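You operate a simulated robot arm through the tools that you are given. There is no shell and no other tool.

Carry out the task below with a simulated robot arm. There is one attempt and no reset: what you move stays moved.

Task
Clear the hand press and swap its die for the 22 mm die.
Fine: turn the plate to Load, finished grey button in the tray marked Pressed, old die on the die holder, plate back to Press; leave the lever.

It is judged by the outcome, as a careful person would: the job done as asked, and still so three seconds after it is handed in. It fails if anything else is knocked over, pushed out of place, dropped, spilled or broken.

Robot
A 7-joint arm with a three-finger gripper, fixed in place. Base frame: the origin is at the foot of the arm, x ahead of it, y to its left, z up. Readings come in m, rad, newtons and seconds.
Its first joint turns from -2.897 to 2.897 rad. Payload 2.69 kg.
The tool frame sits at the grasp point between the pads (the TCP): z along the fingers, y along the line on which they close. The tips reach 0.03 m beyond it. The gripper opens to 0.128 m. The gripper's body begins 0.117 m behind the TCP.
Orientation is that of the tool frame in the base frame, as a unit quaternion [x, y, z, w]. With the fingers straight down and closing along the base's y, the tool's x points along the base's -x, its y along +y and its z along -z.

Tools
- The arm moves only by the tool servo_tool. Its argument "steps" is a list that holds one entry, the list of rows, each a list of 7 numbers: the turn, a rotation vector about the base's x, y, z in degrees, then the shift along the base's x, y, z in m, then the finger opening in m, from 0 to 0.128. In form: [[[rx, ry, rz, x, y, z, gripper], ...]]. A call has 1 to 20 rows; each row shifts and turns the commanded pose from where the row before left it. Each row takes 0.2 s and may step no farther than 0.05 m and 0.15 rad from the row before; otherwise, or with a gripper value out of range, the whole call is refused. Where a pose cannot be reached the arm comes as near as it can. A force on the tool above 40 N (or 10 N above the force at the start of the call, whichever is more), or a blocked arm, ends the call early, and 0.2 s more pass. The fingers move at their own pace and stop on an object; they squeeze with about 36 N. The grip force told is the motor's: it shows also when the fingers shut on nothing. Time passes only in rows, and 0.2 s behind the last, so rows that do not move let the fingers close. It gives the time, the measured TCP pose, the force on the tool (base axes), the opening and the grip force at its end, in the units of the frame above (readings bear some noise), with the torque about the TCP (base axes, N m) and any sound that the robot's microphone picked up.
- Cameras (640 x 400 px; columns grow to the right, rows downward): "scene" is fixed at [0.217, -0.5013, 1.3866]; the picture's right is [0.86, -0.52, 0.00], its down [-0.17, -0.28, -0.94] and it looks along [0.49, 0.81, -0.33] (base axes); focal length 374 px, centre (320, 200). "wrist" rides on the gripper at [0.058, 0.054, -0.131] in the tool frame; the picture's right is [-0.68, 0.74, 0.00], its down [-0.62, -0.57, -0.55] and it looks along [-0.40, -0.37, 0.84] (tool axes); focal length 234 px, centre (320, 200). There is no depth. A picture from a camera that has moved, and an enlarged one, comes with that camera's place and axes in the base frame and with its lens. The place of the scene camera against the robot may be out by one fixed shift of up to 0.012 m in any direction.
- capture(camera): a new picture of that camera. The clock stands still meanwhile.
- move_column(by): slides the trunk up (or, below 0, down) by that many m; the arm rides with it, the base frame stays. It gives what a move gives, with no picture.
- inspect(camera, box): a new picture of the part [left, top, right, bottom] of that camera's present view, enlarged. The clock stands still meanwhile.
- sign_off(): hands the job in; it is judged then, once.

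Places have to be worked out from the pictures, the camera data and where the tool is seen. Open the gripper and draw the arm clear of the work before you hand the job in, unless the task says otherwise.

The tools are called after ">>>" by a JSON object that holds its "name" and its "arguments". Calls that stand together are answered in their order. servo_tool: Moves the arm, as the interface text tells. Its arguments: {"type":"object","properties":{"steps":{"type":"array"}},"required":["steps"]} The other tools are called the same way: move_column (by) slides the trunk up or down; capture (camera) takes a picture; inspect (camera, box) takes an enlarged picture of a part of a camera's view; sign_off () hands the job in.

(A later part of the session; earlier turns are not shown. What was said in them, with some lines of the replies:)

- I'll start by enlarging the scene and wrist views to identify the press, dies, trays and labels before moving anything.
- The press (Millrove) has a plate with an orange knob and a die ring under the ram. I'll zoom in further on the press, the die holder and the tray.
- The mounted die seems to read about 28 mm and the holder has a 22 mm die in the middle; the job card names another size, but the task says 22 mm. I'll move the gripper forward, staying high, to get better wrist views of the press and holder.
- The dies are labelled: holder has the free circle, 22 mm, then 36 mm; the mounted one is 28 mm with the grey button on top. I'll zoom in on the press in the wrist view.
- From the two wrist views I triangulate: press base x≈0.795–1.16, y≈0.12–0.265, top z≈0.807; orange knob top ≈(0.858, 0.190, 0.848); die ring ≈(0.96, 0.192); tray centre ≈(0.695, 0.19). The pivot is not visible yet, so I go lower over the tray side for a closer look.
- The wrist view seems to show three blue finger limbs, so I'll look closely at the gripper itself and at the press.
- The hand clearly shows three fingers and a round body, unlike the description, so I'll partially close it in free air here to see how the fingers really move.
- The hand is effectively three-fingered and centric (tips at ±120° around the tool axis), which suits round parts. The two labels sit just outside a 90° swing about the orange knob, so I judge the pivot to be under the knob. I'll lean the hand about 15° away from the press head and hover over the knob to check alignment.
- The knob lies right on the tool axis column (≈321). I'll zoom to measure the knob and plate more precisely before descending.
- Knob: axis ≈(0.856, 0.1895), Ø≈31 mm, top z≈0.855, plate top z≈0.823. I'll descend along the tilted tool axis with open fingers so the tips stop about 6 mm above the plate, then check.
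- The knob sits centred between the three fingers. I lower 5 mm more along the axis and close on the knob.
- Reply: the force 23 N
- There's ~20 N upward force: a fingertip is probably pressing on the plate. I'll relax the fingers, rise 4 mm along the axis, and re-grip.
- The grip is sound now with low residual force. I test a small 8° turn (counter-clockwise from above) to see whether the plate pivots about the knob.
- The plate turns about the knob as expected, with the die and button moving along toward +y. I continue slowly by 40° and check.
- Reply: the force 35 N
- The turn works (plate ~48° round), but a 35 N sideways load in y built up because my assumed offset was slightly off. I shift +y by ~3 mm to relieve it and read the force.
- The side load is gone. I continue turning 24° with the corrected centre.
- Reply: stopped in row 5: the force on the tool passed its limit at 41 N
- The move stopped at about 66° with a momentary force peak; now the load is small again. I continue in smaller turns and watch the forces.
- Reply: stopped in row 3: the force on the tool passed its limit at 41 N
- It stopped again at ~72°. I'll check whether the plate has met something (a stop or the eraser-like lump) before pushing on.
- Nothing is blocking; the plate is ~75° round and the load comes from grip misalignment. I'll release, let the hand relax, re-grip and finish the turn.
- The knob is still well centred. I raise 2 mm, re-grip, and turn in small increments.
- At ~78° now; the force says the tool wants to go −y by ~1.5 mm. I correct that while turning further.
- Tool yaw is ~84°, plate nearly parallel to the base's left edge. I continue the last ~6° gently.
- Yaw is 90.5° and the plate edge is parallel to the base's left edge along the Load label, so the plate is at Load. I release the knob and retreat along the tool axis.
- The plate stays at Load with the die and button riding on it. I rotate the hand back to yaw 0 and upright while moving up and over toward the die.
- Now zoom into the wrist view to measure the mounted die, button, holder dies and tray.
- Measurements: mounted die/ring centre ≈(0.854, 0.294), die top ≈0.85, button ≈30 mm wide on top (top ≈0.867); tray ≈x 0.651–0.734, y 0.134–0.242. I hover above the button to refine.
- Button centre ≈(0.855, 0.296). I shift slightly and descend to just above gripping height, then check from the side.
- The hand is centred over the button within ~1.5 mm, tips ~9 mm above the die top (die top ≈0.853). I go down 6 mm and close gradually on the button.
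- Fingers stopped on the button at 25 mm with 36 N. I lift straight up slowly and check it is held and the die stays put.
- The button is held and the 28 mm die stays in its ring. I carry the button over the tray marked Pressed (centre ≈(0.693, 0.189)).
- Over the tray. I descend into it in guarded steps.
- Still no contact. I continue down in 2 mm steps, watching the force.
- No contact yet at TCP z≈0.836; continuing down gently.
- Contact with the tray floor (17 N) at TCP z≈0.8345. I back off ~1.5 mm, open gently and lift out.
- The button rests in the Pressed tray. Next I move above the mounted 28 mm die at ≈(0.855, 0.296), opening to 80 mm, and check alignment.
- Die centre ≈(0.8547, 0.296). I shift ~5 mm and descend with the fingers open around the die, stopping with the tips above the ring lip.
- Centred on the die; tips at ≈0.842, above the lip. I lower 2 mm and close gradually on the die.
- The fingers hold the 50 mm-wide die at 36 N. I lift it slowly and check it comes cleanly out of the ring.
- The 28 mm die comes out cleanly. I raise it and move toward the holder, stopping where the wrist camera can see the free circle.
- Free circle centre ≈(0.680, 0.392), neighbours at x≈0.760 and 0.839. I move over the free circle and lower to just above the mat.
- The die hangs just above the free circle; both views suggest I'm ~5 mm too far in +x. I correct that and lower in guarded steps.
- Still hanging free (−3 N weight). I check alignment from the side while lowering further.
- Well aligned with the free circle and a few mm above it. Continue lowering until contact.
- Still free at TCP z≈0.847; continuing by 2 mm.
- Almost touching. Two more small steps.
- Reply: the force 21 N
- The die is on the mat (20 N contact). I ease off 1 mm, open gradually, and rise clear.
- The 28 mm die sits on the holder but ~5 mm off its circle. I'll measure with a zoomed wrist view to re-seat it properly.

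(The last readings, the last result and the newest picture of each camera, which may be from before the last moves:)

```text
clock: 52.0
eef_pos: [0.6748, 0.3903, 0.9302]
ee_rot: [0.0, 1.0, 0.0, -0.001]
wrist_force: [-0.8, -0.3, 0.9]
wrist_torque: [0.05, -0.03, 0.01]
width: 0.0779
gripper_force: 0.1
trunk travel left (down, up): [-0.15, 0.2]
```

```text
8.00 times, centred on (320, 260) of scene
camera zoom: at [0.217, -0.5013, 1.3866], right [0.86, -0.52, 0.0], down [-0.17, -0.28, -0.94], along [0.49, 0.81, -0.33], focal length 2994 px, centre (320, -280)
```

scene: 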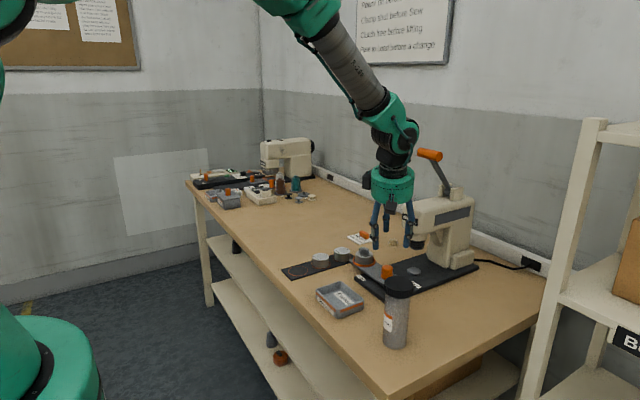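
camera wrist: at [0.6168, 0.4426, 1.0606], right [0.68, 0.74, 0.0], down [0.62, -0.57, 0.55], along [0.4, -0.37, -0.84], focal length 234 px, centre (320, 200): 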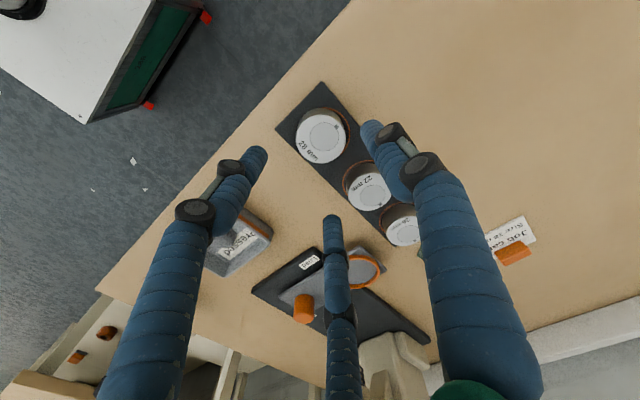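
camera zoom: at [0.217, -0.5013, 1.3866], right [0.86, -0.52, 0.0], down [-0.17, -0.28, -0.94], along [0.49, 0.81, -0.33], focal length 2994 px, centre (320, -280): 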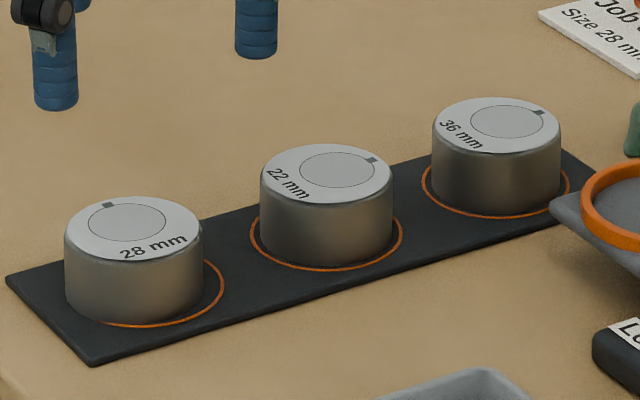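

From the offsets the circle centre is ≈(0.682, 0.3925), so the die needs +6.5 mm in x and +2 mm in y. I go back down around it and re-grip.

>>> {"name": "servo_tool", "arguments": {"steps": [[[0, 0, 0, 0, 0, -0.03, 0.078], [0, 0, 0, 0, 0, -0.03, 0.078], [0, 0, 0, 0, 0, -0.0235, 0.078], [0, 0, 0, 0, 0, 0, 0.07], [0, 0, 0, 0, 0, 0, 0.063], [0, 0, 0, 0, 0, 0, 0.058], [0, 0, 0, 0, 0, 0, 0.053], [0, 0, 0, 0, 0, 0, 0.048], [0, 0, 0, 0, 0, 0, 0.04], [0, 0, 0, 0, 0, 0, 0.04]]]}}

>>> {"name": "servo_tool", "arguments": {"steps": [[[0, 0, 0, 0, 0, 0.003, 0.04], [0, 0, 0, 0, 0, 0.004, 0.04], [0, 0, 0, 0.0033, 0.001, 0, 0.04], [0, 0, 0, 0.0032, 0.001, 0, 0.04], [0, 0, 0, 0, 0, 0, 0.04]]]}}

>>> {"name": "inspect", "arguments": {"camera": "scene", "box": [290, 235, 350, 285]}}

```text
clock: 54.2
eef_pos: [0.6756, 0.3893, 0.8455]
ee_rot: [0.0, 1.0, 0.0, -0.001]
wrist_force: [0.9, 1.0, 0.4]
wrist_torque: [0.0, 0.0, 0.04]
width: 0.0498
gripper_force: 35.8
trunk travel left (down, up): [-0.15, 0.2]
```

```text
clock: 55.4
eef_pos: [0.6824, 0.3913, 0.8513]
ee_rot: [0.0, 1.0, -0.001, 0.0]
wrist_force: [-0.1, -0.6, -2.9]
wrist_torque: [-0.01, 0.0, 0.0]
width: 0.0498
gripper_force: 35.9
trunk travel left (down, up): [-0.15, 0.2]
```

```text
8.00 times, centred on (320, 260) of scene
camera zoom: at [0.217, -0.5013, 1.3866], right [0.86, -0.52, 0.0], down [-0.17, -0.28, -0.94], along [0.49, 0.81, -0.33], focal length 2994 px, centre (320, -280)
```

zoom: 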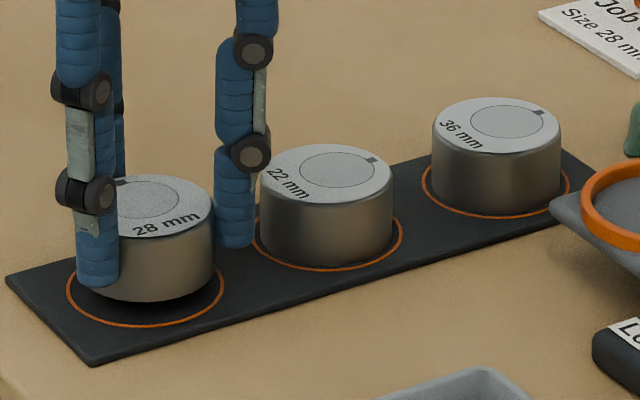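

Now the die is centred over its circle. Lower to contact and release.

>>> {"name": "servo_tool", "arguments": {"steps": [[[0, 0, 0, 0, 0, -0.003, 0.04], [0, 0, 0, 0, 0, -0.003, 0.04], [0, 0, 0, 0, 0, -0.001, 0.04], [0, 0, 0, 0, 0, 0, 0.04]]]}}

```text
clock: 56.4
eef_pos: [0.6804, 0.3928, 0.8458]
ee_rot: [0.001, 1.0, 0.0, -0.001]
wrist_force: [-0.2, 0.5, -2.3]
wrist_torque: [0.0, 0.02, 0.02]
width: 0.0499
gripper_force: 35.5
trunk travel left (down, up): [-0.15, 0.2]
```

Not quite down yet; another small step.

>>> {"name": "servo_tool", "arguments": {"steps": [[[0, 0, 0, 0, 0, -0.001, 0.04], [0, 0, 0, 0, 0, 0, 0.04]]]}}

```text
clock: 57.0
eef_pos: [0.6821, 0.3922, 0.8442]
ee_rot: [0.0, 1.0, 0.0, -0.001]
wrist_force: [-1.2, -0.4, 1.3]
wrist_torque: [-0.04, 0.04, 0.02]
width: 0.0499
gripper_force: 36.3
trunk travel left (down, up): [-0.15, 0.2]
```

Contact made. I open gradually and lift, then move over the 22 mm die at ≈(0.760, 0.392).

>>> {"name": "servo_tool", "arguments": {"steps": [[[0, 0, 0, 0, 0, 0, 0.05], [0, 0, 0, 0, 0, 0, 0.058], [0, 0, 0, 0, 0, 0, 0.068], [0, 0, 0, 0, 0, 0, 0.078], [0, 0, 0, 0, 0, 0.015, 0.078], [0, 0, 0, 0, 0, 0.035, 0.078], [0, 0, 0, 0, 0, 0.04, 0.078], [0, 0, 0, 0.026, 0, 0, 0.078], [0, 0, 0, 0.026, 0, 0, 0.078], [0, 0, 0, 0.027, 0, 0, 0.078], [0, 0, 0, 0, 0, 0, 0.078]]]}}

>>> {"name": "inspect", "arguments": {"camera": "scene", "box": [280, 215, 370, 290]}}

>>> {"name": "inspect", "arguments": {"camera": "wrist", "box": [220, 60, 420, 220]}}

```text
clock: 59.4
eef_pos: [0.7617, 0.3903, 0.9354]
ee_rot: [0.0, 1.0, 0.001, -0.001]
wrist_force: [1.1, -0.6, 0.7]
wrist_torque: [-0.01, 0.0, 0.0]
width: 0.0779
gripper_force: 0.1
trunk travel left (down, up): [-0.15, 0.2]
```

```text
5.33 times, centred on (325, 252) of scene
camera zoom: at [0.217, -0.5013, 1.3866], right [0.86, -0.52, 0.0], down [-0.17, -0.28, -0.94], along [0.49, 0.81, -0.33], focal length 1996 px, centre (293, -80)
```

zoom: 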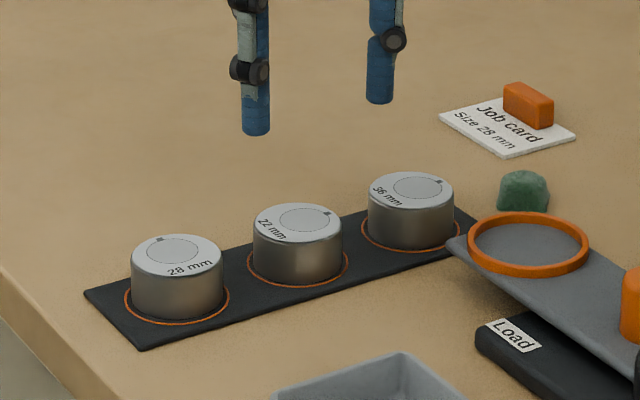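

```text
2.50 times, centred on (320, 140) of wrist
camera zoom: at [0.7026, 0.4442, 1.0649], right [0.68, 0.74, 0.0], down [0.62, -0.57, 0.55], along [0.4, -0.37, -0.84], focal length 585 px, centre (320, 350)
```

zoom: 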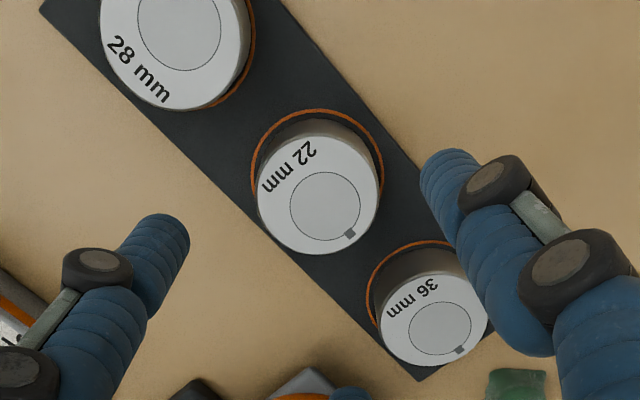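

The 28 mm die is now properly seated in its circle. The hand is within ~2 mm of the 22 mm die's centre; I shift, descend around it and grip it gradually.

>>> {"name": "servo_tool", "arguments": {"steps": [[[0, 0, 0, -0.0015, 0.0005, -0.03, 0.078], [0, 0, 0, 0, 0, -0.03, 0.078], [0, 0, 0, 0, 0, -0.029, 0.078], [0, 0, 0, 0, 0, 0, 0.07], [0, 0, 0, 0, 0, 0, 0.063], [0, 0, 0, 0, 0, 0, 0.058], [0, 0, 0, 0, 0, 0, 0.053], [0, 0, 0, 0, 0, 0, 0.048], [0, 0, 0, 0, 0, 0, 0.04], [0, 0, 0, 0, 0, 0, 0.04]]]}}

>>> {"name": "inspect", "arguments": {"camera": "scene", "box": [280, 215, 370, 290]}}

```text
clock: 61.6
eef_pos: [0.7573, 0.3912, 0.8448]
ee_rot: [0.0, 1.0, 0.0, -0.001]
wrist_force: [0.8, -2.2, 1.2]
wrist_torque: [-0.06, 0.02, 0.05]
width: 0.0499
gripper_force: 36.5
trunk travel left (down, up): [-0.15, 0.2]
```

```text
5.33 times, centred on (325, 252) of scene
camera zoom: at [0.217, -0.5013, 1.3866], right [0.86, -0.52, 0.0], down [-0.17, -0.28, -0.94], along [0.49, 0.81, -0.33], focal length 1996 px, centre (293, -80)
```

zoom: 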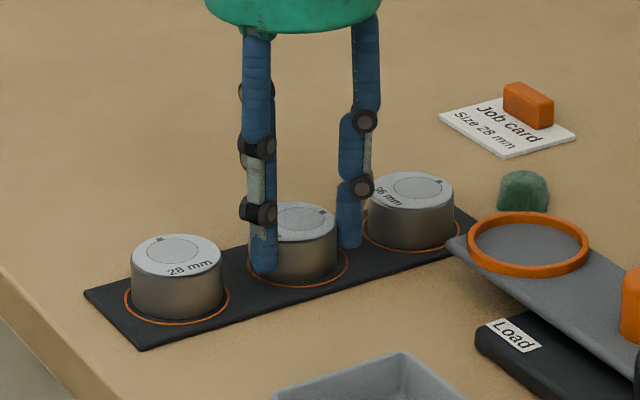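

The 22 mm die is gripped at 50 mm. I lift it clear and carry it toward the ring, turning it +90° on the way so its mark points outward on the plate like the old die's did.

>>> {"name": "servo_tool", "arguments": {"steps": [[[0, 0, 0, 0, 0, 0.01, 0.04], [0, 0, 0, 0, 0, 0.03, 0.04], [0, 0, 0, 0, 0, 0.04, 0.04], [0, 0, 0, 0, 0, 0.035, 0.04], [0, 0, 8.2, 0.0087, -0.0086, 0, 0.04], [0, 0, 8.2, 0.0087, -0.0086, 0, 0.04], [0, 0, 8.2, 0.0087, -0.0086, 0, 0.04], [0, 0, 8.2, 0.0087, -0.0086, 0, 0.04], [0, 0, 8.2, 0.0087, -0.0086, 0, 0.04], [0, 0, 8.2, 0.0087, -0.0086, 0, 0.04], [0, 0, 8.2, 0.0087, -0.0086, 0, 0.04], [0, 0, 8.2, 0.0087, -0.0086, 0, 0.04], [0, 0, 8.2, 0.0087, -0.0086, 0, 0.04], [0, 0, 8.2, 0.0087, -0.0086, 0, 0.04], [0, 0, 8.0, 0.0088, -0.0085, 0, 0.04], [0, 0, 0, 0, 0, 0, 0.04]]]}}

>>> {"name": "capture", "arguments": {"camera": "wrist"}}

>>> {"name": "inspect", "arguments": {"camera": "scene", "box": [310, 190, 420, 290]}}

```text
clock: 65.0
eef_pos: [0.8555, 0.2979, 0.9611]
ee_rot: [0.707, -0.707, 0.0, 0.001]
wrist_force: [0.2, 0.4, -2.5]
wrist_torque: [0.02, 0.01, -0.01]
width: 0.0497
gripper_force: 35.9
trunk travel left (down, up): [-0.15, 0.2]
```

```text
taken
camera wrist: at [0.8019, 0.2391, 1.0912], right [-0.74, 0.68, 0.0], down [0.57, 0.62, 0.55], along [0.37, 0.4, -0.84], focal length 234 px, centre (320, 200)
```

wrist: 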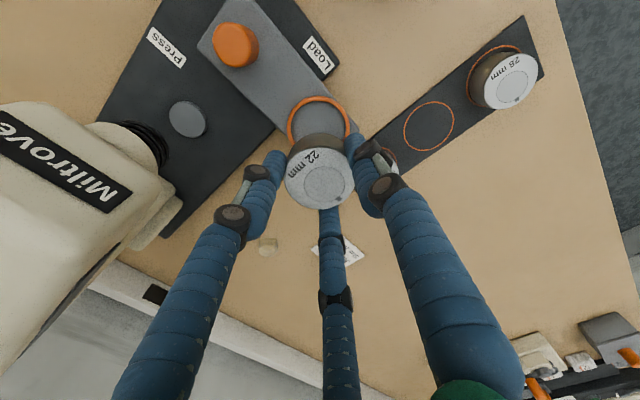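

```text
4.00 times, centred on (365, 240) of scene
camera zoom: at [0.217, -0.5013, 1.3866], right [0.86, -0.52, 0.0], down [-0.17, -0.28, -0.94], along [0.49, 0.81, -0.33], focal length 1497 px, centre (140, 40)
```

zoom: 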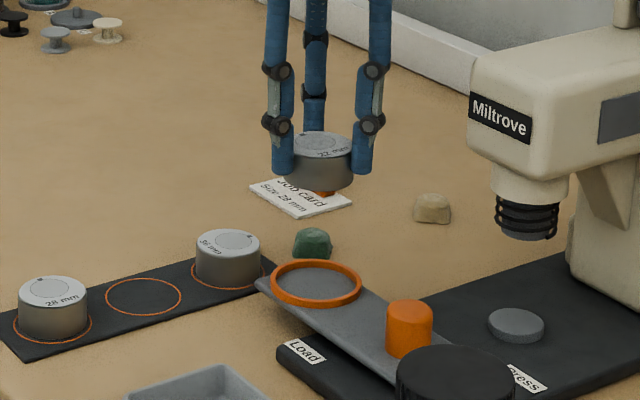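

The 22 mm die hangs over the ring. Zooming to check the ring centre against the tool axis (expected at column 320, row ≈133).

>>> {"name": "inspect", "arguments": {"camera": "wrist", "box": [240, 60, 400, 180]}}

```text
3.33 times, centred on (320, 120) of wrist
camera zoom: at [0.8019, 0.2391, 1.0912], right [-0.74, 0.68, 0.0], down [0.57, 0.62, 0.55], along [0.37, 0.4, -0.84], focal length 781 px, centre (320, 467)
```

zoom: 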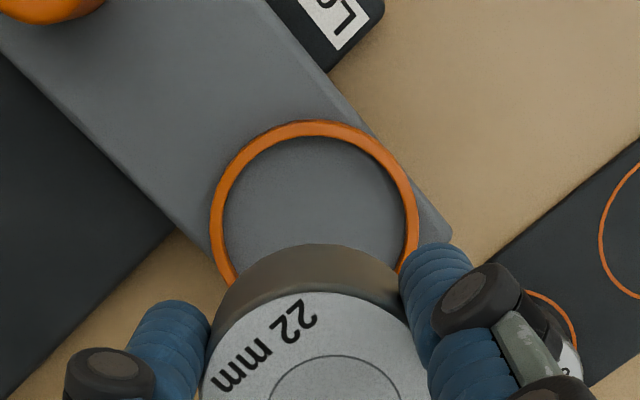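

The ring centre appears ~4 mm −y / ~2–3 mm −x of the tool axis. I apply a partial correction, lower to ~2 cm above the ring, and check again at close range.

>>> {"name": "servo_tool", "arguments": {"steps": [[[0, 0, 0, -0.002, -0.004, -0.02, 0.04], [0, 0, 0, 0, 0, -0.025, 0.04], [0, 0, 0, 0, 0, -0.015, 0.04], [0, 0, 0, 0, 0, 0, 0.04], [0, 0, 0, 0, 0, 0, 0.04]]]}}

>>> {"name": "inspect", "arguments": {"camera": "wrist", "box": [240, 80, 400, 200]}}

>>> {"name": "inspect", "arguments": {"camera": "scene", "box": [340, 220, 410, 280]}}

```text
clock: 66.2
eef_pos: [0.8532, 0.2941, 0.9017]
ee_rot: [0.707, -0.707, 0.001, 0.001]
wrist_force: [0.2, -1.1, -2.8]
wrist_torque: [0.0, 0.03, 0.04]
width: 0.05
gripper_force: 36.5
trunk travel left (down, up): [-0.15, 0.2]
```

```text
3.33 times, centred on (320, 140) of wrist
camera zoom: at [0.7999, 0.2347, 1.0318], right [-0.74, 0.68, 0.0], down [0.57, 0.62, 0.55], along [0.37, 0.4, -0.84], focal length 781 px, centre (320, 400)
```

zoom: 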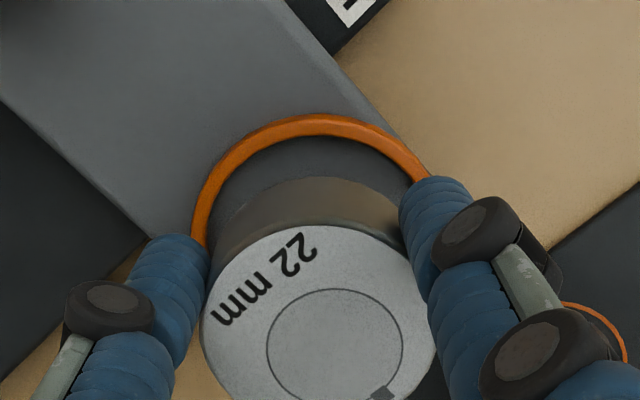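

```text
6.67 times, centred on (375, 250) of scene
camera zoom: at [0.217, -0.5013, 1.3866], right [0.86, -0.52, 0.0], down [-0.17, -0.28, -0.94], along [0.49, 0.81, -0.33], focal length 2495 px, centre (-47, -133)
```

zoom: 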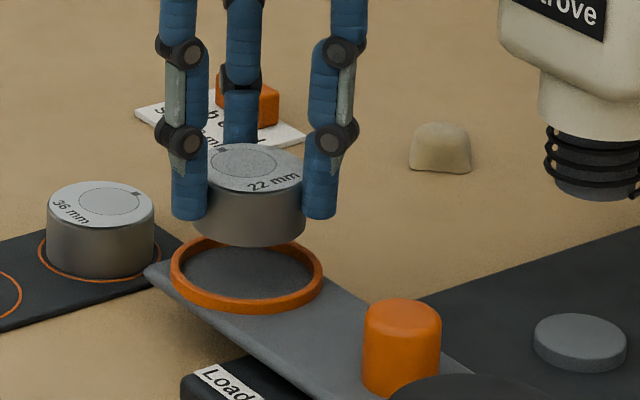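

At close range the ring centre is within ~1 mm of the tool axis and the scene view agrees in column. I lower the die into the ring in guarded steps.

>>> {"name": "servo_tool", "arguments": {"steps": [[[0, 0, 0, 0, 0, -0.008, 0.04], [0, 0, 0, 0, 0, -0.005, 0.04], [0, 0, 0, 0, 0, -0.004, 0.04], [0, 0, 0, 0, 0, 0, 0.04]]]}}

>>> {"name": "inspect", "arguments": {"camera": "scene", "box": [340, 220, 410, 280]}}

>>> {"name": "inspect", "arguments": {"camera": "wrist", "box": [240, 80, 400, 200]}}

```text
clock: 67.2
eef_pos: [0.8536, 0.2949, 0.8845]
ee_rot: [-0.707, 0.707, 0.0, 0.0]
wrist_force: [-0.8, 0.2, -3.7]
wrist_torque: [0.02, -0.01, 0.03]
width: 0.0498
gripper_force: 36.0
trunk travel left (down, up): [-0.15, 0.2]
```

```text
6.67 times, centred on (375, 250) of scene
camera zoom: at [0.217, -0.5013, 1.3866], right [0.86, -0.52, 0.0], down [-0.17, -0.28, -0.94], along [0.49, 0.81, -0.33], focal length 2495 px, centre (-47, -133)
```

zoom: 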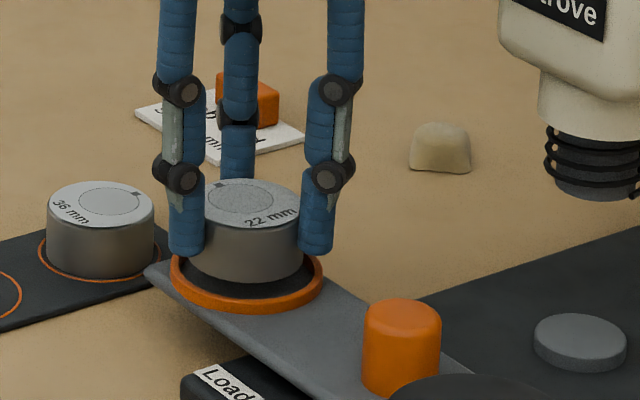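

```text
3.33 times, centred on (320, 140) of wrist
camera zoom: at [0.7994, 0.235, 1.0143], right [-0.74, 0.68, 0.0], down [0.57, 0.62, 0.55], along [0.37, 0.4, -0.84], focal length 781 px, centre (320, 400)
```

zoom: 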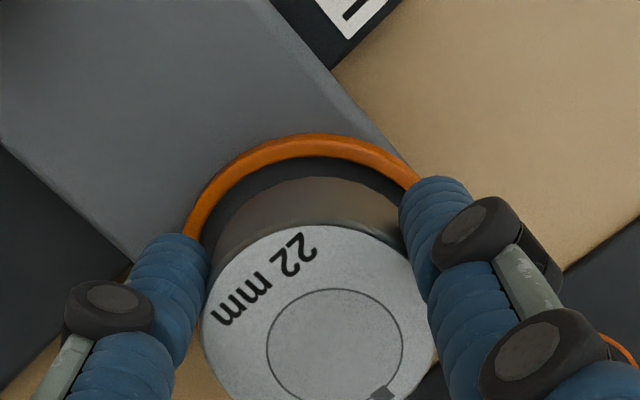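

Centred inside the ring with an even gap. Continue down.

>>> {"name": "servo_tool", "arguments": {"steps": [[[0, 0, 0, 0, 0, -0.004, 0.04], [0, 0, 0, 0, 0, -0.004, 0.04], [0, 0, 0, 0, 0, 0, 0.04]]]}}

>>> {"name": "servo_tool", "arguments": {"steps": [[[0, 0, 0, 0, 0, -0.002, 0.04], [0, 0, 0, 0, 0, 0, 0.04]]]}}

>>> {"name": "inspect", "arguments": {"camera": "scene", "box": [340, 220, 410, 280]}}

```text
clock: 68.0
eef_pos: [0.8546, 0.2942, 0.8755]
ee_rot: [-0.707, 0.707, -0.001, 0.0]
wrist_force: [0.8, -0.6, -2.9]
wrist_torque: [-0.02, 0.03, -0.02]
width: 0.0497
gripper_force: 36.4
trunk travel left (down, up): [-0.15, 0.2]
```

```text
clock: 68.6
eef_pos: [0.8532, 0.2933, 0.8731]
ee_rot: [-0.707, 0.707, 0.0, -0.001]
wrist_force: [-0.4, 0.3, -3.4]
wrist_torque: [0.01, 0.02, 0.03]
width: 0.0499
gripper_force: 35.8
trunk travel left (down, up): [-0.15, 0.2]
```

```text
6.67 times, centred on (375, 250) of scene
camera zoom: at [0.217, -0.5013, 1.3866], right [0.86, -0.52, 0.0], down [-0.17, -0.28, -0.94], along [0.49, 0.81, -0.33], focal length 2495 px, centre (-47, -133)
```

zoom: 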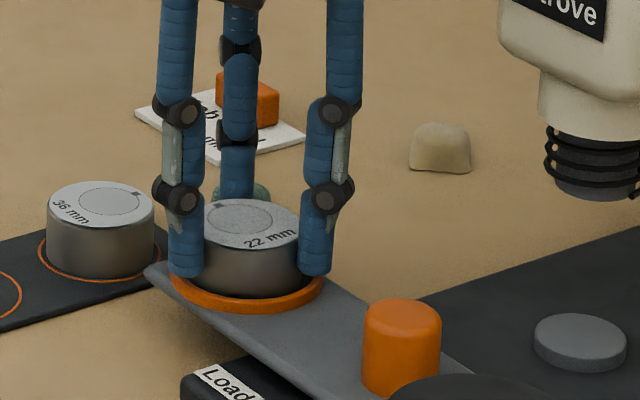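

The die is inside the ring, not yet touching the plate. One-millimetre steps now.

>>> {"name": "servo_tool", "arguments": {"steps": [[[0, 0, 0, 0, 0, -0.001, 0.04], [0, 0, 0, 0, 0, 0, 0.04]]]}}

>>> {"name": "servo_tool", "arguments": {"steps": [[[0, 0, 0, 0, 0, -0.001, 0.04], [0, 0, 0, 0, 0, 0, 0.04]]]}}

```text
clock: 69.2
eef_pos: [0.8536, 0.2943, 0.8719]
ee_rot: [-0.707, 0.708, -0.001, 0.0]
wrist_force: [0.0, -0.5, -3.2]
wrist_torque: [0.0, 0.03, 0.01]
width: 0.0498
gripper_force: 36.5
trunk travel left (down, up): [-0.15, 0.2]
```

```text
clock: 69.8
eef_pos: [0.8546, 0.2946, 0.8716]
ee_rot: [-0.706, 0.708, -0.001, 0.0]
wrist_force: [0.3, -0.2, -0.4]
wrist_torque: [-0.06, 0.02, -0.02]
width: 0.0497
gripper_force: 36.0
trunk travel left (down, up): [-0.15, 0.2]
```

Contact is starting (weight taken off). One more millimetre, then I open gradually.

>>> {"name": "servo_tool", "arguments": {"steps": [[[0, 0, 0, 0, 0, -0.0005, 0.04], [0, 0, 0, 0, 0, 0, 0.048], [0, 0, 0, 0, 0, 0, 0.054], [0, 0, 0, 0, 0, 0, 0.062], [0, 0, 0, 0, 0, 0, 0.07], [0, 0, 0, 0, 0, 0, 0.078], [0, 0, 0, 0, 0, 0.015, 0.078], [0, 0, 0, 0, 0, 0.03, 0.078], [0, 0, 0, 0, 0, 0.035, 0.078], [0, 0, 0, 0, 0, 0, 0.078]]]}}

>>> {"name": "inspect", "arguments": {"camera": "scene", "box": [330, 210, 430, 300]}}

>>> {"name": "inspect", "arguments": {"camera": "wrist", "box": [220, 60, 420, 220]}}

```text
clock: 72.0
eef_pos: [0.8534, 0.295, 0.9502]
ee_rot: [0.707, -0.707, 0.002, 0.0]
wrist_force: [-0.6, 0.4, 1.2]
wrist_torque: [0.0, -0.04, 0.01]
width: 0.0781
gripper_force: 0.0
trunk travel left (down, up): [-0.15, 0.2]
```

```text
4.44 times, centred on (380, 255) of scene
camera zoom: at [0.217, -0.5013, 1.3866], right [0.86, -0.52, 0.0], down [-0.17, -0.28, -0.94], along [0.49, 0.81, -0.33], focal length 1663 px, centre (53, -44)
```

zoom: 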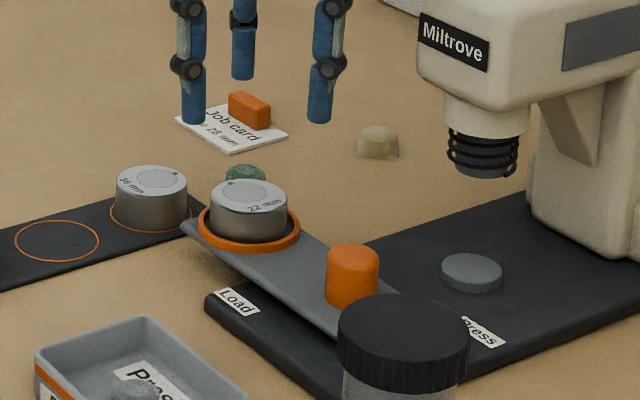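

```text
2.50 times, centred on (320, 140) of wrist
camera zoom: at [0.7993, 0.2358, 1.0811], right [-0.74, 0.68, 0.0], down [0.57, 0.62, 0.55], along [0.37, 0.4, -0.84], focal length 585 px, centre (320, 350)
```

zoom: 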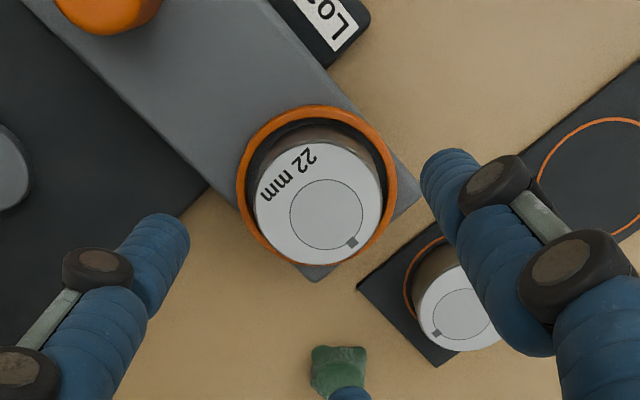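

The 22 mm die is seated in the ring with its mark outward. Now I lean the hand 15° away from the press head again (yaw 90) and hover over the knob at ≈(0.855, 0.189).

>>> {"name": "servo_tool", "arguments": {"steps": [[[5.303, -5.303, 0, -0.02, -0.01, 0.02, 0.075], [5.303, -5.303, 0, -0.015, -0.03, 0.015, 0.075], [0, 0, 0, 0, -0.04, 0, 0.075], [0, 0, 0, 0, -0.04, 0, 0.075], [0, 0, 0, 0.0143, -0.007, -0.0196, 0.075], [0, 0, 0, 0, 0, 0, 0.075]]]}}

>>> {"name": "inspect", "arguments": {"camera": "wrist", "box": [220, 60, 420, 220]}}

>>> {"name": "inspect", "arguments": {"camera": "scene", "box": [330, 170, 470, 310]}}

```text
clock: 73.4
eef_pos: [0.8328, 0.1656, 0.966]
ee_rot: [-0.7, 0.702, -0.001, 0.129]
wrist_force: [0.1, 0.4, -0.7]
wrist_torque: [0.04, 0.04, 0.02]
width: 0.075
gripper_force: 0.1
trunk travel left (down, up): [-0.15, 0.2]
```

```text
2.50 times, centred on (320, 140) of wrist
camera zoom: at [0.7571, 0.0849, 1.0714], right [-0.73, 0.68, -0.01], down [0.45, 0.5, 0.74], along [0.51, 0.54, -0.67], focal length 585 px, centre (320, 350)
```

zoom: 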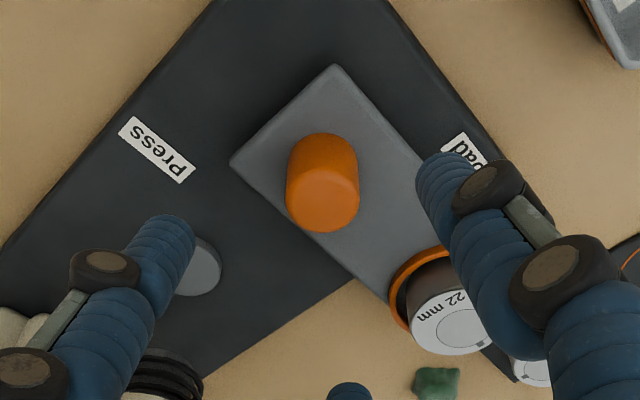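

```text
2.86 times, centred on (400, 240) of scene
camera zoom: at [0.217, -0.5013, 1.3866], right [0.86, -0.52, 0.0], down [-0.17, -0.28, -0.94], along [0.49, 0.81, -0.33], focal length 1069 px, centre (91, 86)
```

zoom: 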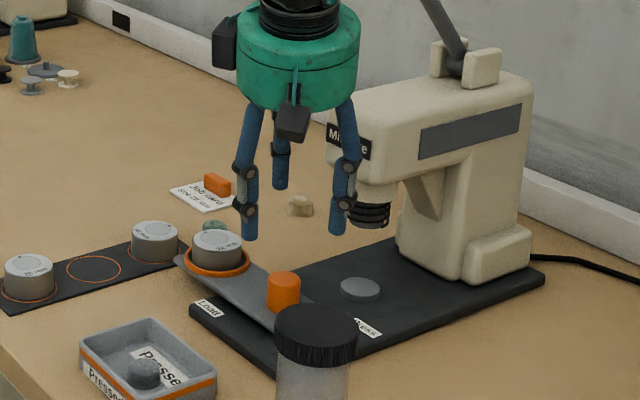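

The knob is on-axis in column, ~3 mm further along. I descend along the tilted axis with that correction and check.

>>> {"name": "servo_tool", "arguments": {"steps": [[[0, 0, 0, 0.0068, 0.007, -0.032, 0.07], [0, 0, 0, 0.0068, 0.007, -0.032, 0.07], [0, 0, 0, 0.0064, 0.0066, -0.0305, 0.07], [0, 0, 0, 0, 0, 0, 0.07]]]}}

>>> {"name": "inspect", "arguments": {"camera": "wrist", "box": [220, 100, 420, 260]}}

>>> {"name": "inspect", "arguments": {"camera": "scene", "box": [340, 190, 450, 300]}}

```text
clock: 74.4
eef_pos: [0.8535, 0.1878, 0.8722]
ee_rot: [-0.701, 0.702, -0.001, 0.129]
wrist_force: [0.9, 0.4, -0.9]
wrist_torque: [-0.01, 0.04, -0.01]
width: 0.0698
gripper_force: 0.1
trunk travel left (down, up): [-0.15, 0.2]
```

```text
2.50 times, centred on (320, 180) of wrist
camera zoom: at [0.7776, 0.1075, 0.9771], right [-0.73, 0.68, -0.01], down [0.45, 0.5, 0.74], along [0.51, 0.54, -0.67], focal length 585 px, centre (320, 250)
```

zoom: 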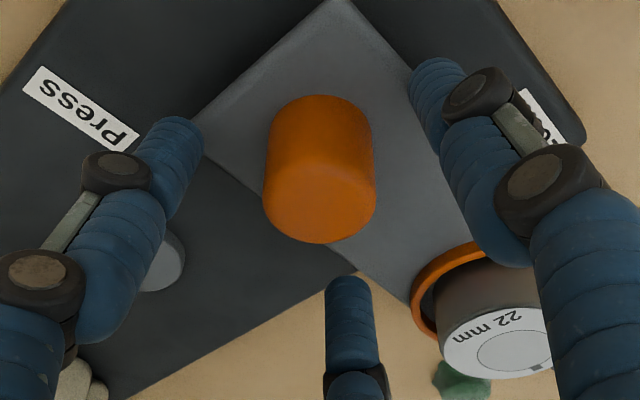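

```text
3.64 times, centred on (395, 245) of scene
camera zoom: at [0.217, -0.5013, 1.3866], right [0.86, -0.52, 0.0], down [-0.17, -0.28, -0.94], along [0.49, 0.81, -0.33], focal length 1361 px, centre (47, 36)
```

zoom: 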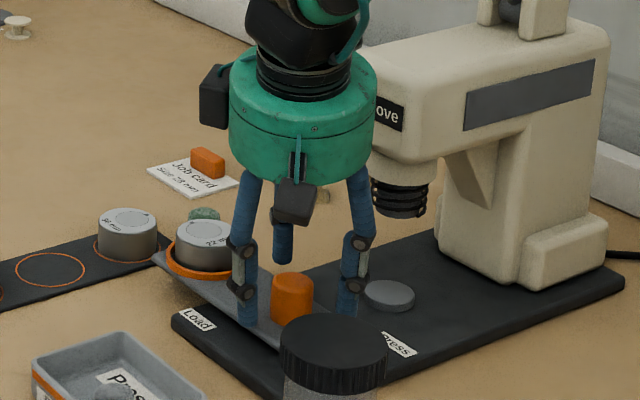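

Perfectly centred on the knob. I lower 2.5 mm and close on it.

>>> {"name": "servo_tool", "arguments": {"steps": [[[0, 0, 0, 0.0005, 0.0005, -0.0025, 0.06], [0, 0, 0, 0, 0, 0, 0.05], [0, 0, 0, 0, 0, 0, 0.04], [0, 0, 0, 0, 0, 0, 0.02], [0, 0, 0, 0, 0, 0, 0.02]]]}}

```text
clock: 75.6
eef_pos: [0.8531, 0.1888, 0.8692]
ee_rot: [-0.701, 0.702, 0.0, 0.129]
wrist_force: [-8.8, -1.5, 1.1]
wrist_torque: [0.02, 0.43, 0.0]
width: 0.0348
gripper_force: 44.6
trunk travel left (down, up): [-0.15, 0.2]
```

Grip is good. I turn the plate back clockwise in small increments, watching the forces.

>>> {"name": "servo_tool", "arguments": {"steps": [[[0, 0, -4, -0.0003, 0.0002, 0, 0.02], [0, 0, -4, -0.0002, 0.0002, 0, 0.02], [0, 0, -4, -0.0002, 0.0002, 0, 0.02], [0, 0, 0, 0, 0, 0, 0.02]]]}}

>>> {"name": "inspect", "arguments": {"camera": "scene", "box": [340, 190, 450, 300]}}

```text
clock: 76.6
eef_pos: [0.8526, 0.1884, 0.8697]
ee_rot: [-0.624, 0.771, -0.014, 0.129]
wrist_force: [-6.4, 0.5, 0.0]
wrist_torque: [0.22, 0.16, -0.01]
width: 0.0347
gripper_force: 44.9
trunk travel left (down, up): [-0.15, 0.2]
```

```text
3.64 times, centred on (395, 245) of scene
camera zoom: at [0.217, -0.5013, 1.3866], right [0.86, -0.52, 0.0], down [-0.17, -0.28, -0.94], along [0.49, 0.81, -0.33], focal length 1361 px, centre (47, 36)
```

zoom: 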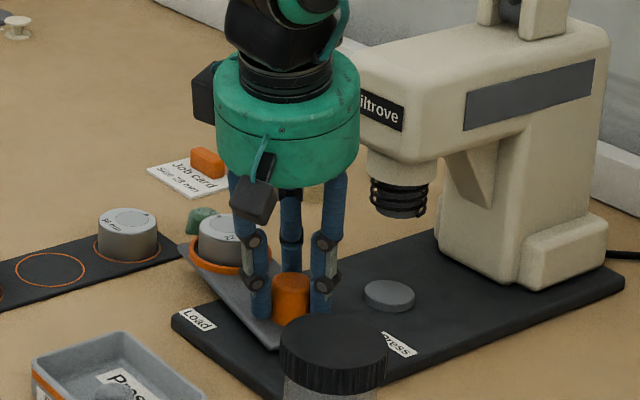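

The plate follows and forces stay low. I continue by 20°.

>>> {"name": "servo_tool", "arguments": {"steps": [[[0, 0, -4, -0.0003, 0.0002, 0, 0.02], [0, 0, -4, -0.0002, 0.0002, 0, 0.02], [0, 0, -4, -0.0001, 0.0002, 0, 0.02], [0, 0, -4, -0.0001, 0.0002, 0, 0.02], [0, 0, -4, -0.0001, 0.0002, 0, 0.02], [0, 0, 0, 0, 0, 0, 0.02]]]}}

```text
clock: 78.0
eef_pos: [0.8526, 0.1902, 0.8686]
ee_rot: [-0.48, 0.868, -0.037, 0.125]
wrist_force: [3.2, 5.9, -2.7]
wrist_torque: [0.28, -0.15, 0.07]
width: 0.0346
gripper_force: 45.0
trunk travel left (down, up): [-0.15, 0.2]
```

Good (yaw ≈58°). Continue.

>>> {"name": "servo_tool", "arguments": {"steps": [[[0, 0, -4, 0.0001, 0.0003, 0, 0.02], [0, 0, -4, 0.0001, 0.0003, 0, 0.02], [0, 0, -4, 0.0001, 0.0002, 0, 0.02], [0, 0, -4, 0.0001, 0.0002, 0, 0.02], [0, 0, -4, 0.0001, 0.0002, 0, 0.02], [0, 0, 0, 0, 0, 0, 0.02]]]}}

```text
clock: 79.4
eef_pos: [0.8519, 0.1916, 0.8684]
ee_rot: [-0.322, 0.938, -0.058, 0.116]
wrist_force: [-8.1, -0.2, 1.9]
wrist_torque: [0.05, 0.32, 0.0]
width: 0.0341
gripper_force: 44.9
trunk travel left (down, up): [-0.15, 0.2]
```

Yaw ≈38°, forces low. Continue another 20° and look.

>>> {"name": "servo_tool", "arguments": {"steps": [[[0, 0, -4, -0.0003, 0.0001, 0, 0.02], [0, 0, -4, -0.0002, 0.0001, 0, 0.02], [0, 0, -4, 0, 0.0002, 0, 0.02], [0, 0, -4, 0, 0.0002, 0, 0.02], [0, 0, -4, 0.0001, 0.0002, 0, 0.02], [0, 0, 0, 0, 0, 0, 0.02]]]}}

>>> {"name": "inspect", "arguments": {"camera": "scene", "box": [340, 190, 470, 300]}}

```text
clock: 80.8
eef_pos: [0.852, 0.1911, 0.8688]
ee_rot: [-0.154, 0.98, -0.076, 0.105]
wrist_force: [-0.6, 10.6, -6.4]
wrist_torque: [0.47, -0.27, 0.06]
width: 0.0345
gripper_force: 44.6
trunk travel left (down, up): [-0.15, 0.2]
```

```text
3.64 times, centred on (405, 245) of scene
camera zoom: at [0.217, -0.5013, 1.3866], right [0.86, -0.52, 0.0], down [-0.17, -0.28, -0.94], along [0.49, 0.81, -0.33], focal length 1361 px, centre (11, 36)
```

zoom: 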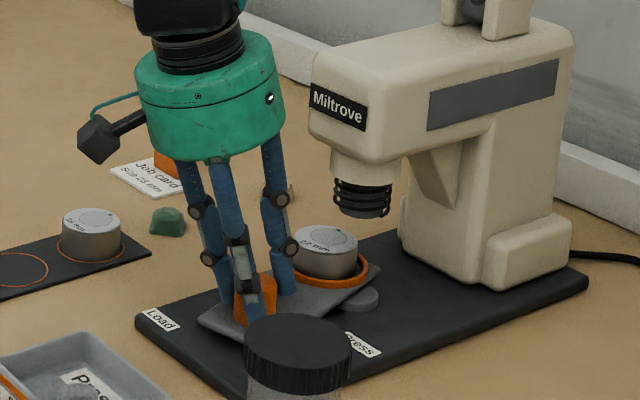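

Yaw ≈18°. I add a small +y correction and continue with smaller steps toward the Press stop.

>>> {"name": "servo_tool", "arguments": {"steps": [[[0, 0, -4, 0.0, 0.0006, 0, 0.02], [0, 0, -4, 0.0001, 0.0006, 0, 0.02], [0, 0, -4, 0.0001, 0.0003, 0, 0.02], [0, 0, 0, 0, 0, 0, 0.02]]]}}

>>> {"name": "inspect", "arguments": {"camera": "scene", "box": [350, 200, 470, 300]}}

>>> {"name": "inspect", "arguments": {"camera": "wrist", "box": [200, 60, 520, 280]}}

```text
clock: 81.8
eef_pos: [0.8521, 0.1932, 0.8683]
ee_rot: [-0.051, 0.99, -0.087, 0.096]
wrist_force: [2.9, -0.3, -6.5]
wrist_torque: [0.0, -0.31, -0.03]
width: 0.034
gripper_force: 44.7
trunk travel left (down, up): [-0.15, 0.2]
```

```text
4.00 times, centred on (410, 250) of scene
camera zoom: at [0.217, -0.5013, 1.3866], right [0.86, -0.52, 0.0], down [-0.17, -0.28, -0.94], along [0.49, 0.81, -0.33], focal length 1497 px, centre (-40, 0)
```

zoom: 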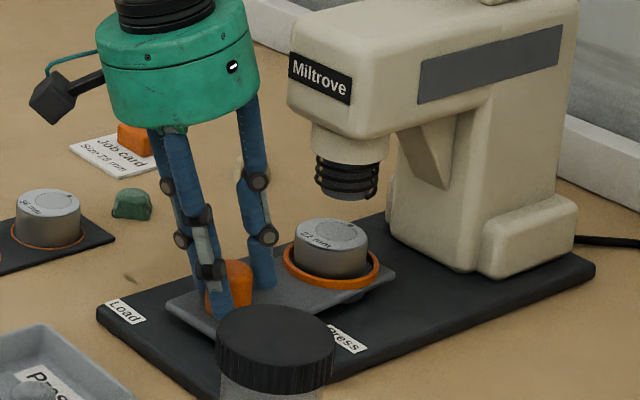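

```text
1.82 times, centred on (360, 170) of wrist
camera zoom: at [0.7647, 0.2597, 0.9746], right [0.6, 0.8, -0.01], down [0.54, -0.39, 0.75], along [0.59, -0.45, -0.67], focal length 426 px, centre (247, 254)
```

zoom: 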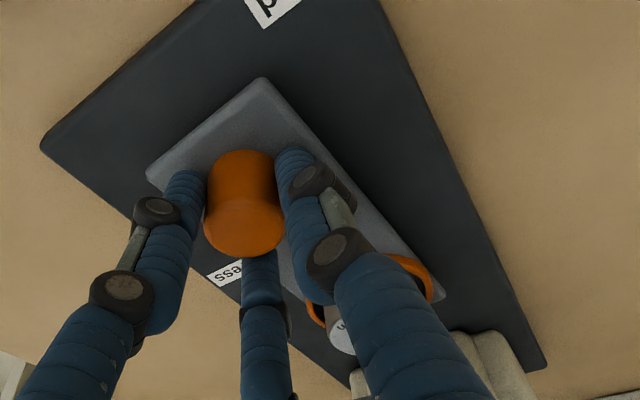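

About 6° left. I finish in 2° steps and compare the plate with the base edges.

>>> {"name": "servo_tool", "arguments": {"steps": [[[0, 0, -2, 0.0001, 0.0001, 0, 0.02], [0, 0, -2, 0.0001, 0.0001, 0, 0.02], [0, 0, -1.9, 0.0001, 0.0001, 0, 0.02], [0, 0, 0, 0, 0, 0, 0.02]]]}}

>>> {"name": "inspect", "arguments": {"camera": "scene", "box": [370, 240, 440, 300]}}

>>> {"name": "inspect", "arguments": {"camera": "wrist", "box": [200, 60, 520, 280]}}

```text
clock: 82.8
eef_pos: [0.8518, 0.194, 0.87]
ee_rot: [0.0, 0.992, -0.092, 0.091]
wrist_force: [-0.2, 1.5, -4.2]
wrist_torque: [0.14, 0.12, 0.12]
width: 0.0338
gripper_force: 45.0
trunk travel left (down, up): [-0.15, 0.2]
```

```text
6.67 times, centred on (405, 270) of scene
camera zoom: at [0.217, -0.5013, 1.3866], right [0.86, -0.52, 0.0], down [-0.17, -0.28, -0.94], along [0.49, 0.81, -0.33], focal length 2495 px, centre (-247, -267)
```

zoom: 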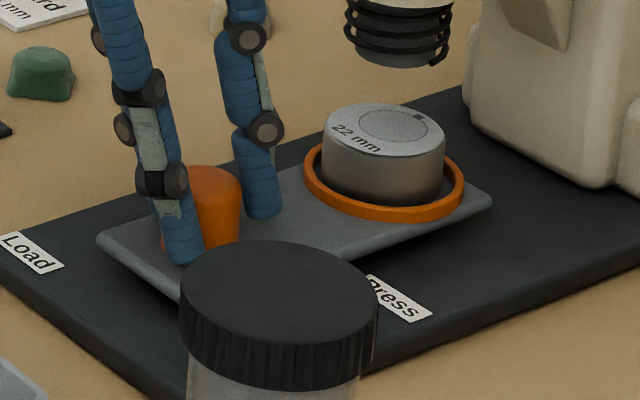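

```text
1.82 times, centred on (360, 170) of wrist
camera zoom: at [0.7719, 0.2689, 0.9747], right [0.68, 0.74, -0.01], down [0.5, -0.44, 0.74], along [0.54, -0.51, -0.67], focal length 426 px, centre (247, 254)
```

zoom: 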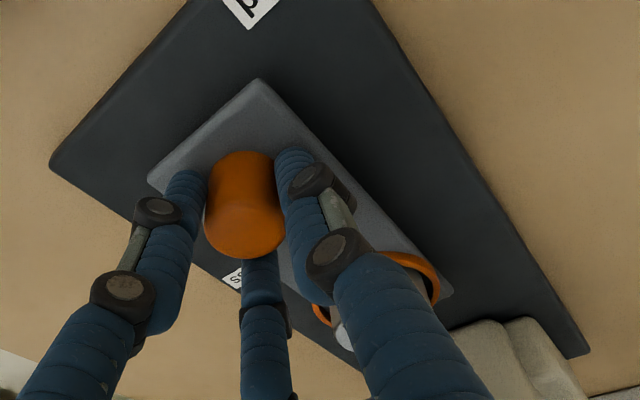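

The plate and ring now match the original Press picture pixel for pixel (ring 303–464, plate corner (492,200)). I release the knob and retreat along the tool axis.

>>> {"name": "servo_tool", "arguments": {"steps": [[[0, 0, 0, 0, 0, 0, 0.045], [0, 0, 0, 0, 0, 0, 0.06], [0, 0, 0, 0, 0, 0, 0.072], [0, 0, 0, -0.0038, 0.0038, 0.02, 0.075], [0, 0, 0, -0.0076, 0.0076, 0.04, 0.075], [0, 0, 0, -0.0076, 0.0076, 0.04, 0.075], [0, 0, 0, 0, 0, 0, 0.075]]]}}

>>> {"name": "inspect", "arguments": {"camera": "scene", "box": [370, 240, 440, 300]}}

>>> {"name": "capture", "arguments": {"camera": "wrist"}}

```text
clock: 84.4
eef_pos: [0.8321, 0.2133, 0.9696]
ee_rot: [0.0, 0.992, -0.092, 0.091]
wrist_force: [-0.1, -0.7, 0.9]
wrist_torque: [0.05, -0.04, 0.0]
width: 0.0749
gripper_force: 0.0
trunk travel left (down, up): [-0.15, 0.2]
```

```text
6.67 times, centred on (405, 270) of scene
camera zoom: at [0.217, -0.5013, 1.3866], right [0.86, -0.52, 0.0], down [-0.17, -0.28, -0.94], along [0.49, 0.81, -0.33], focal length 2495 px, centre (-247, -267)
```

zoom: 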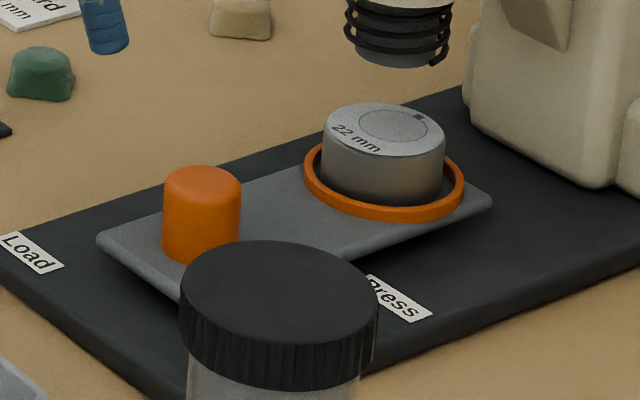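

```text
taken
camera wrist: at [0.7515, 0.2886, 1.0752], right [0.68, 0.74, -0.01], down [0.5, -0.44, 0.75], along [0.54, -0.51, -0.67], focal length 234 px, centre (320, 200)
```

wrist: 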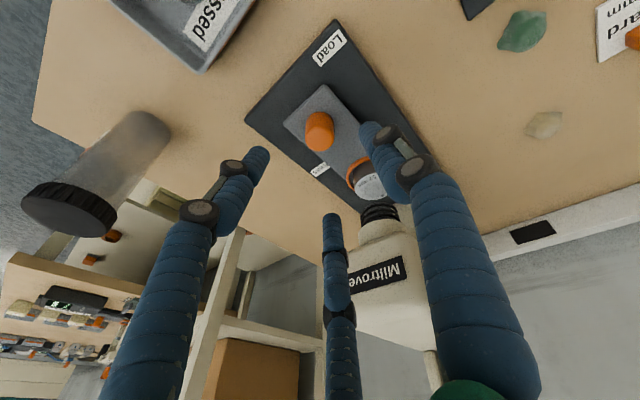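

The plate, ring and knob match the original Press position with the 22 mm die mounted. I straighten the hand and withdraw up and back to the start area, fingers open.

>>> {"name": "servo_tool", "arguments": {"steps": [[[5.303, 5.303, 0, -0.01, 0, 0.04, 0.09], [5.303, 5.303, 0, -0.01, 0, 0.04, 0.1], [0, 0, 0, -0.02, 0, 0.04, 0.128], [0, 0, 0, -0.02, 0, 0.04, 0.128], [0, 0, 0, -0.03, 0, 0.03, 0.128], [0, 0, 0, -0.04, 0.005, 0.02, 0.128], [0, 0, 0, -0.04, 0.01, 0.01, 0.128], [0, 0, 0, -0.04, 0.01, 0, 0.128], [0, 0, 0, -0.035, 0.005, 0, 0.128], [0, 0, 0, 0, 0, 0, 0.128]]]}}

>>> {"name": "capture", "arguments": {"camera": "scene"}}

>>> {"name": "capture", "arguments": {"camera": "wrist"}}

>>> {"name": "inspect", "arguments": {"camera": "scene", "box": [270, 140, 550, 360]}}

>>> {"name": "inspect", "arguments": {"camera": "scene", "box": [275, 220, 405, 320]}}

```text
clock: 86.6
eef_pos: [0.586, 0.2434, 1.1895]
ee_rot: [0.0, 1.0, -0.001, 0.001]
wrist_force: [-0.8, 0.0, 0.7]
wrist_torque: [-0.01, -0.08, 0.0]
width: 0.128
gripper_force: 0.1
trunk travel left (down, up): [-0.15, 0.2]
```

```text
taken
```

scene: 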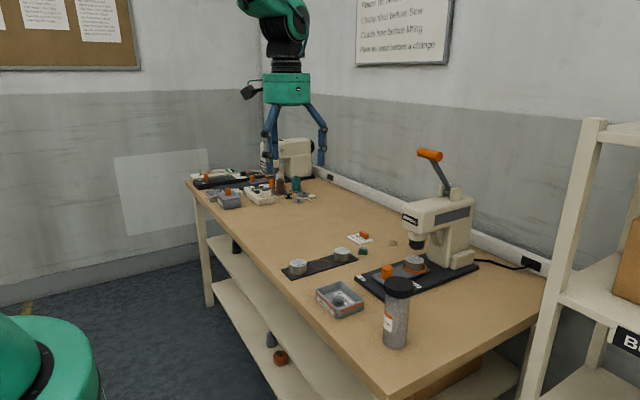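

```text
taken
camera wrist: at [0.5284, 0.296, 1.32], right [0.68, 0.74, 0.0], down [0.62, -0.57, 0.55], along [0.4, -0.37, -0.84], focal length 234 px, centre (320, 200)
```

wrist: 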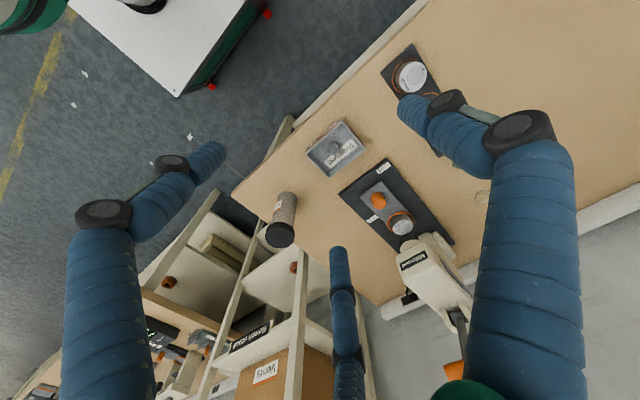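

```text
1.82 times, centred on (410, 250) of scene
camera zoom: at [0.217, -0.5013, 1.3866], right [0.86, -0.52, 0.0], down [-0.17, -0.28, -0.94], along [0.49, 0.81, -0.33], focal length 680 px, centre (156, 109)
```

zoom: 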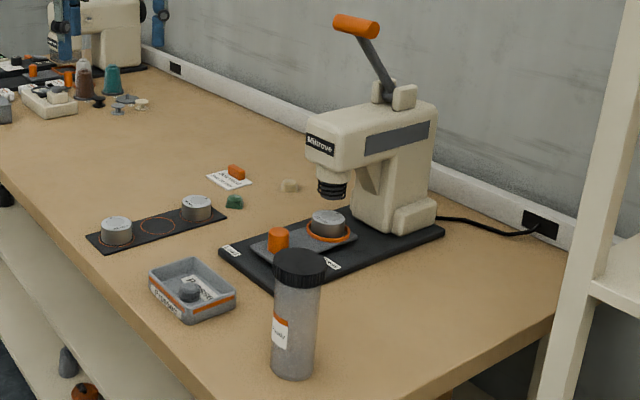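

```text
4.00 times, centred on (340, 270) of scene
camera zoom: at [0.217, -0.5013, 1.3866], right [0.86, -0.52, 0.0], down [-0.17, -0.28, -0.94], along [0.49, 0.81, -0.33], focal length 1497 px, centre (240, -80)
```

zoom: 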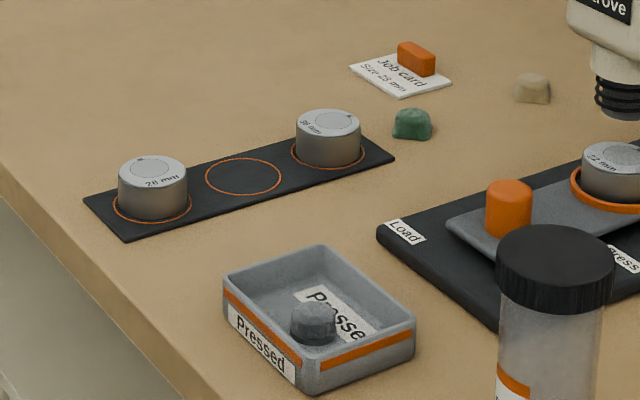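

Everything checks out in the final pictures:
- The grey button is in the Pressed tray.
- The 28 mm die sits in its circle on the holder.
- The 22 mm die is in the ring, with the plate back at Press.
- The lever and the other items have not moved, and the arm is clear with the gripper open.

I'm handing the job in.

>>> {"name": "sign_off", "arguments": {}}

```text
The job is handed in.
```

The hand press is cleared, the 22 mm die is in it, and I've handed the job in. In the final pictures:

- **Button:** the finished grey button is in the tray marked Pressed.
- **Old die:** the 28 mm die is in the free circle on the die holder. I set it down about 7 mm off-centre at first, so I picked it up again and re-seated it.
- **New die:** the 22 mm die is in the plate's ring, with its mark pointing outward as the old die's did.
- **Plate:** I turned it to Load for the change. It is now back at Press and matches the original picture.
- **Everything else:** I left the lever alone, and nothing else on the bench looks moved. The arm is clear with the gripper open.

- **Job card:** the card on the bench says "Size 28 mm". I fitted the 22 mm die as you asked, so the card and the press no longer agree.
- **Die orientation:** the 28 mm die's mark is a quarter turn off from the way the other holder dies face.
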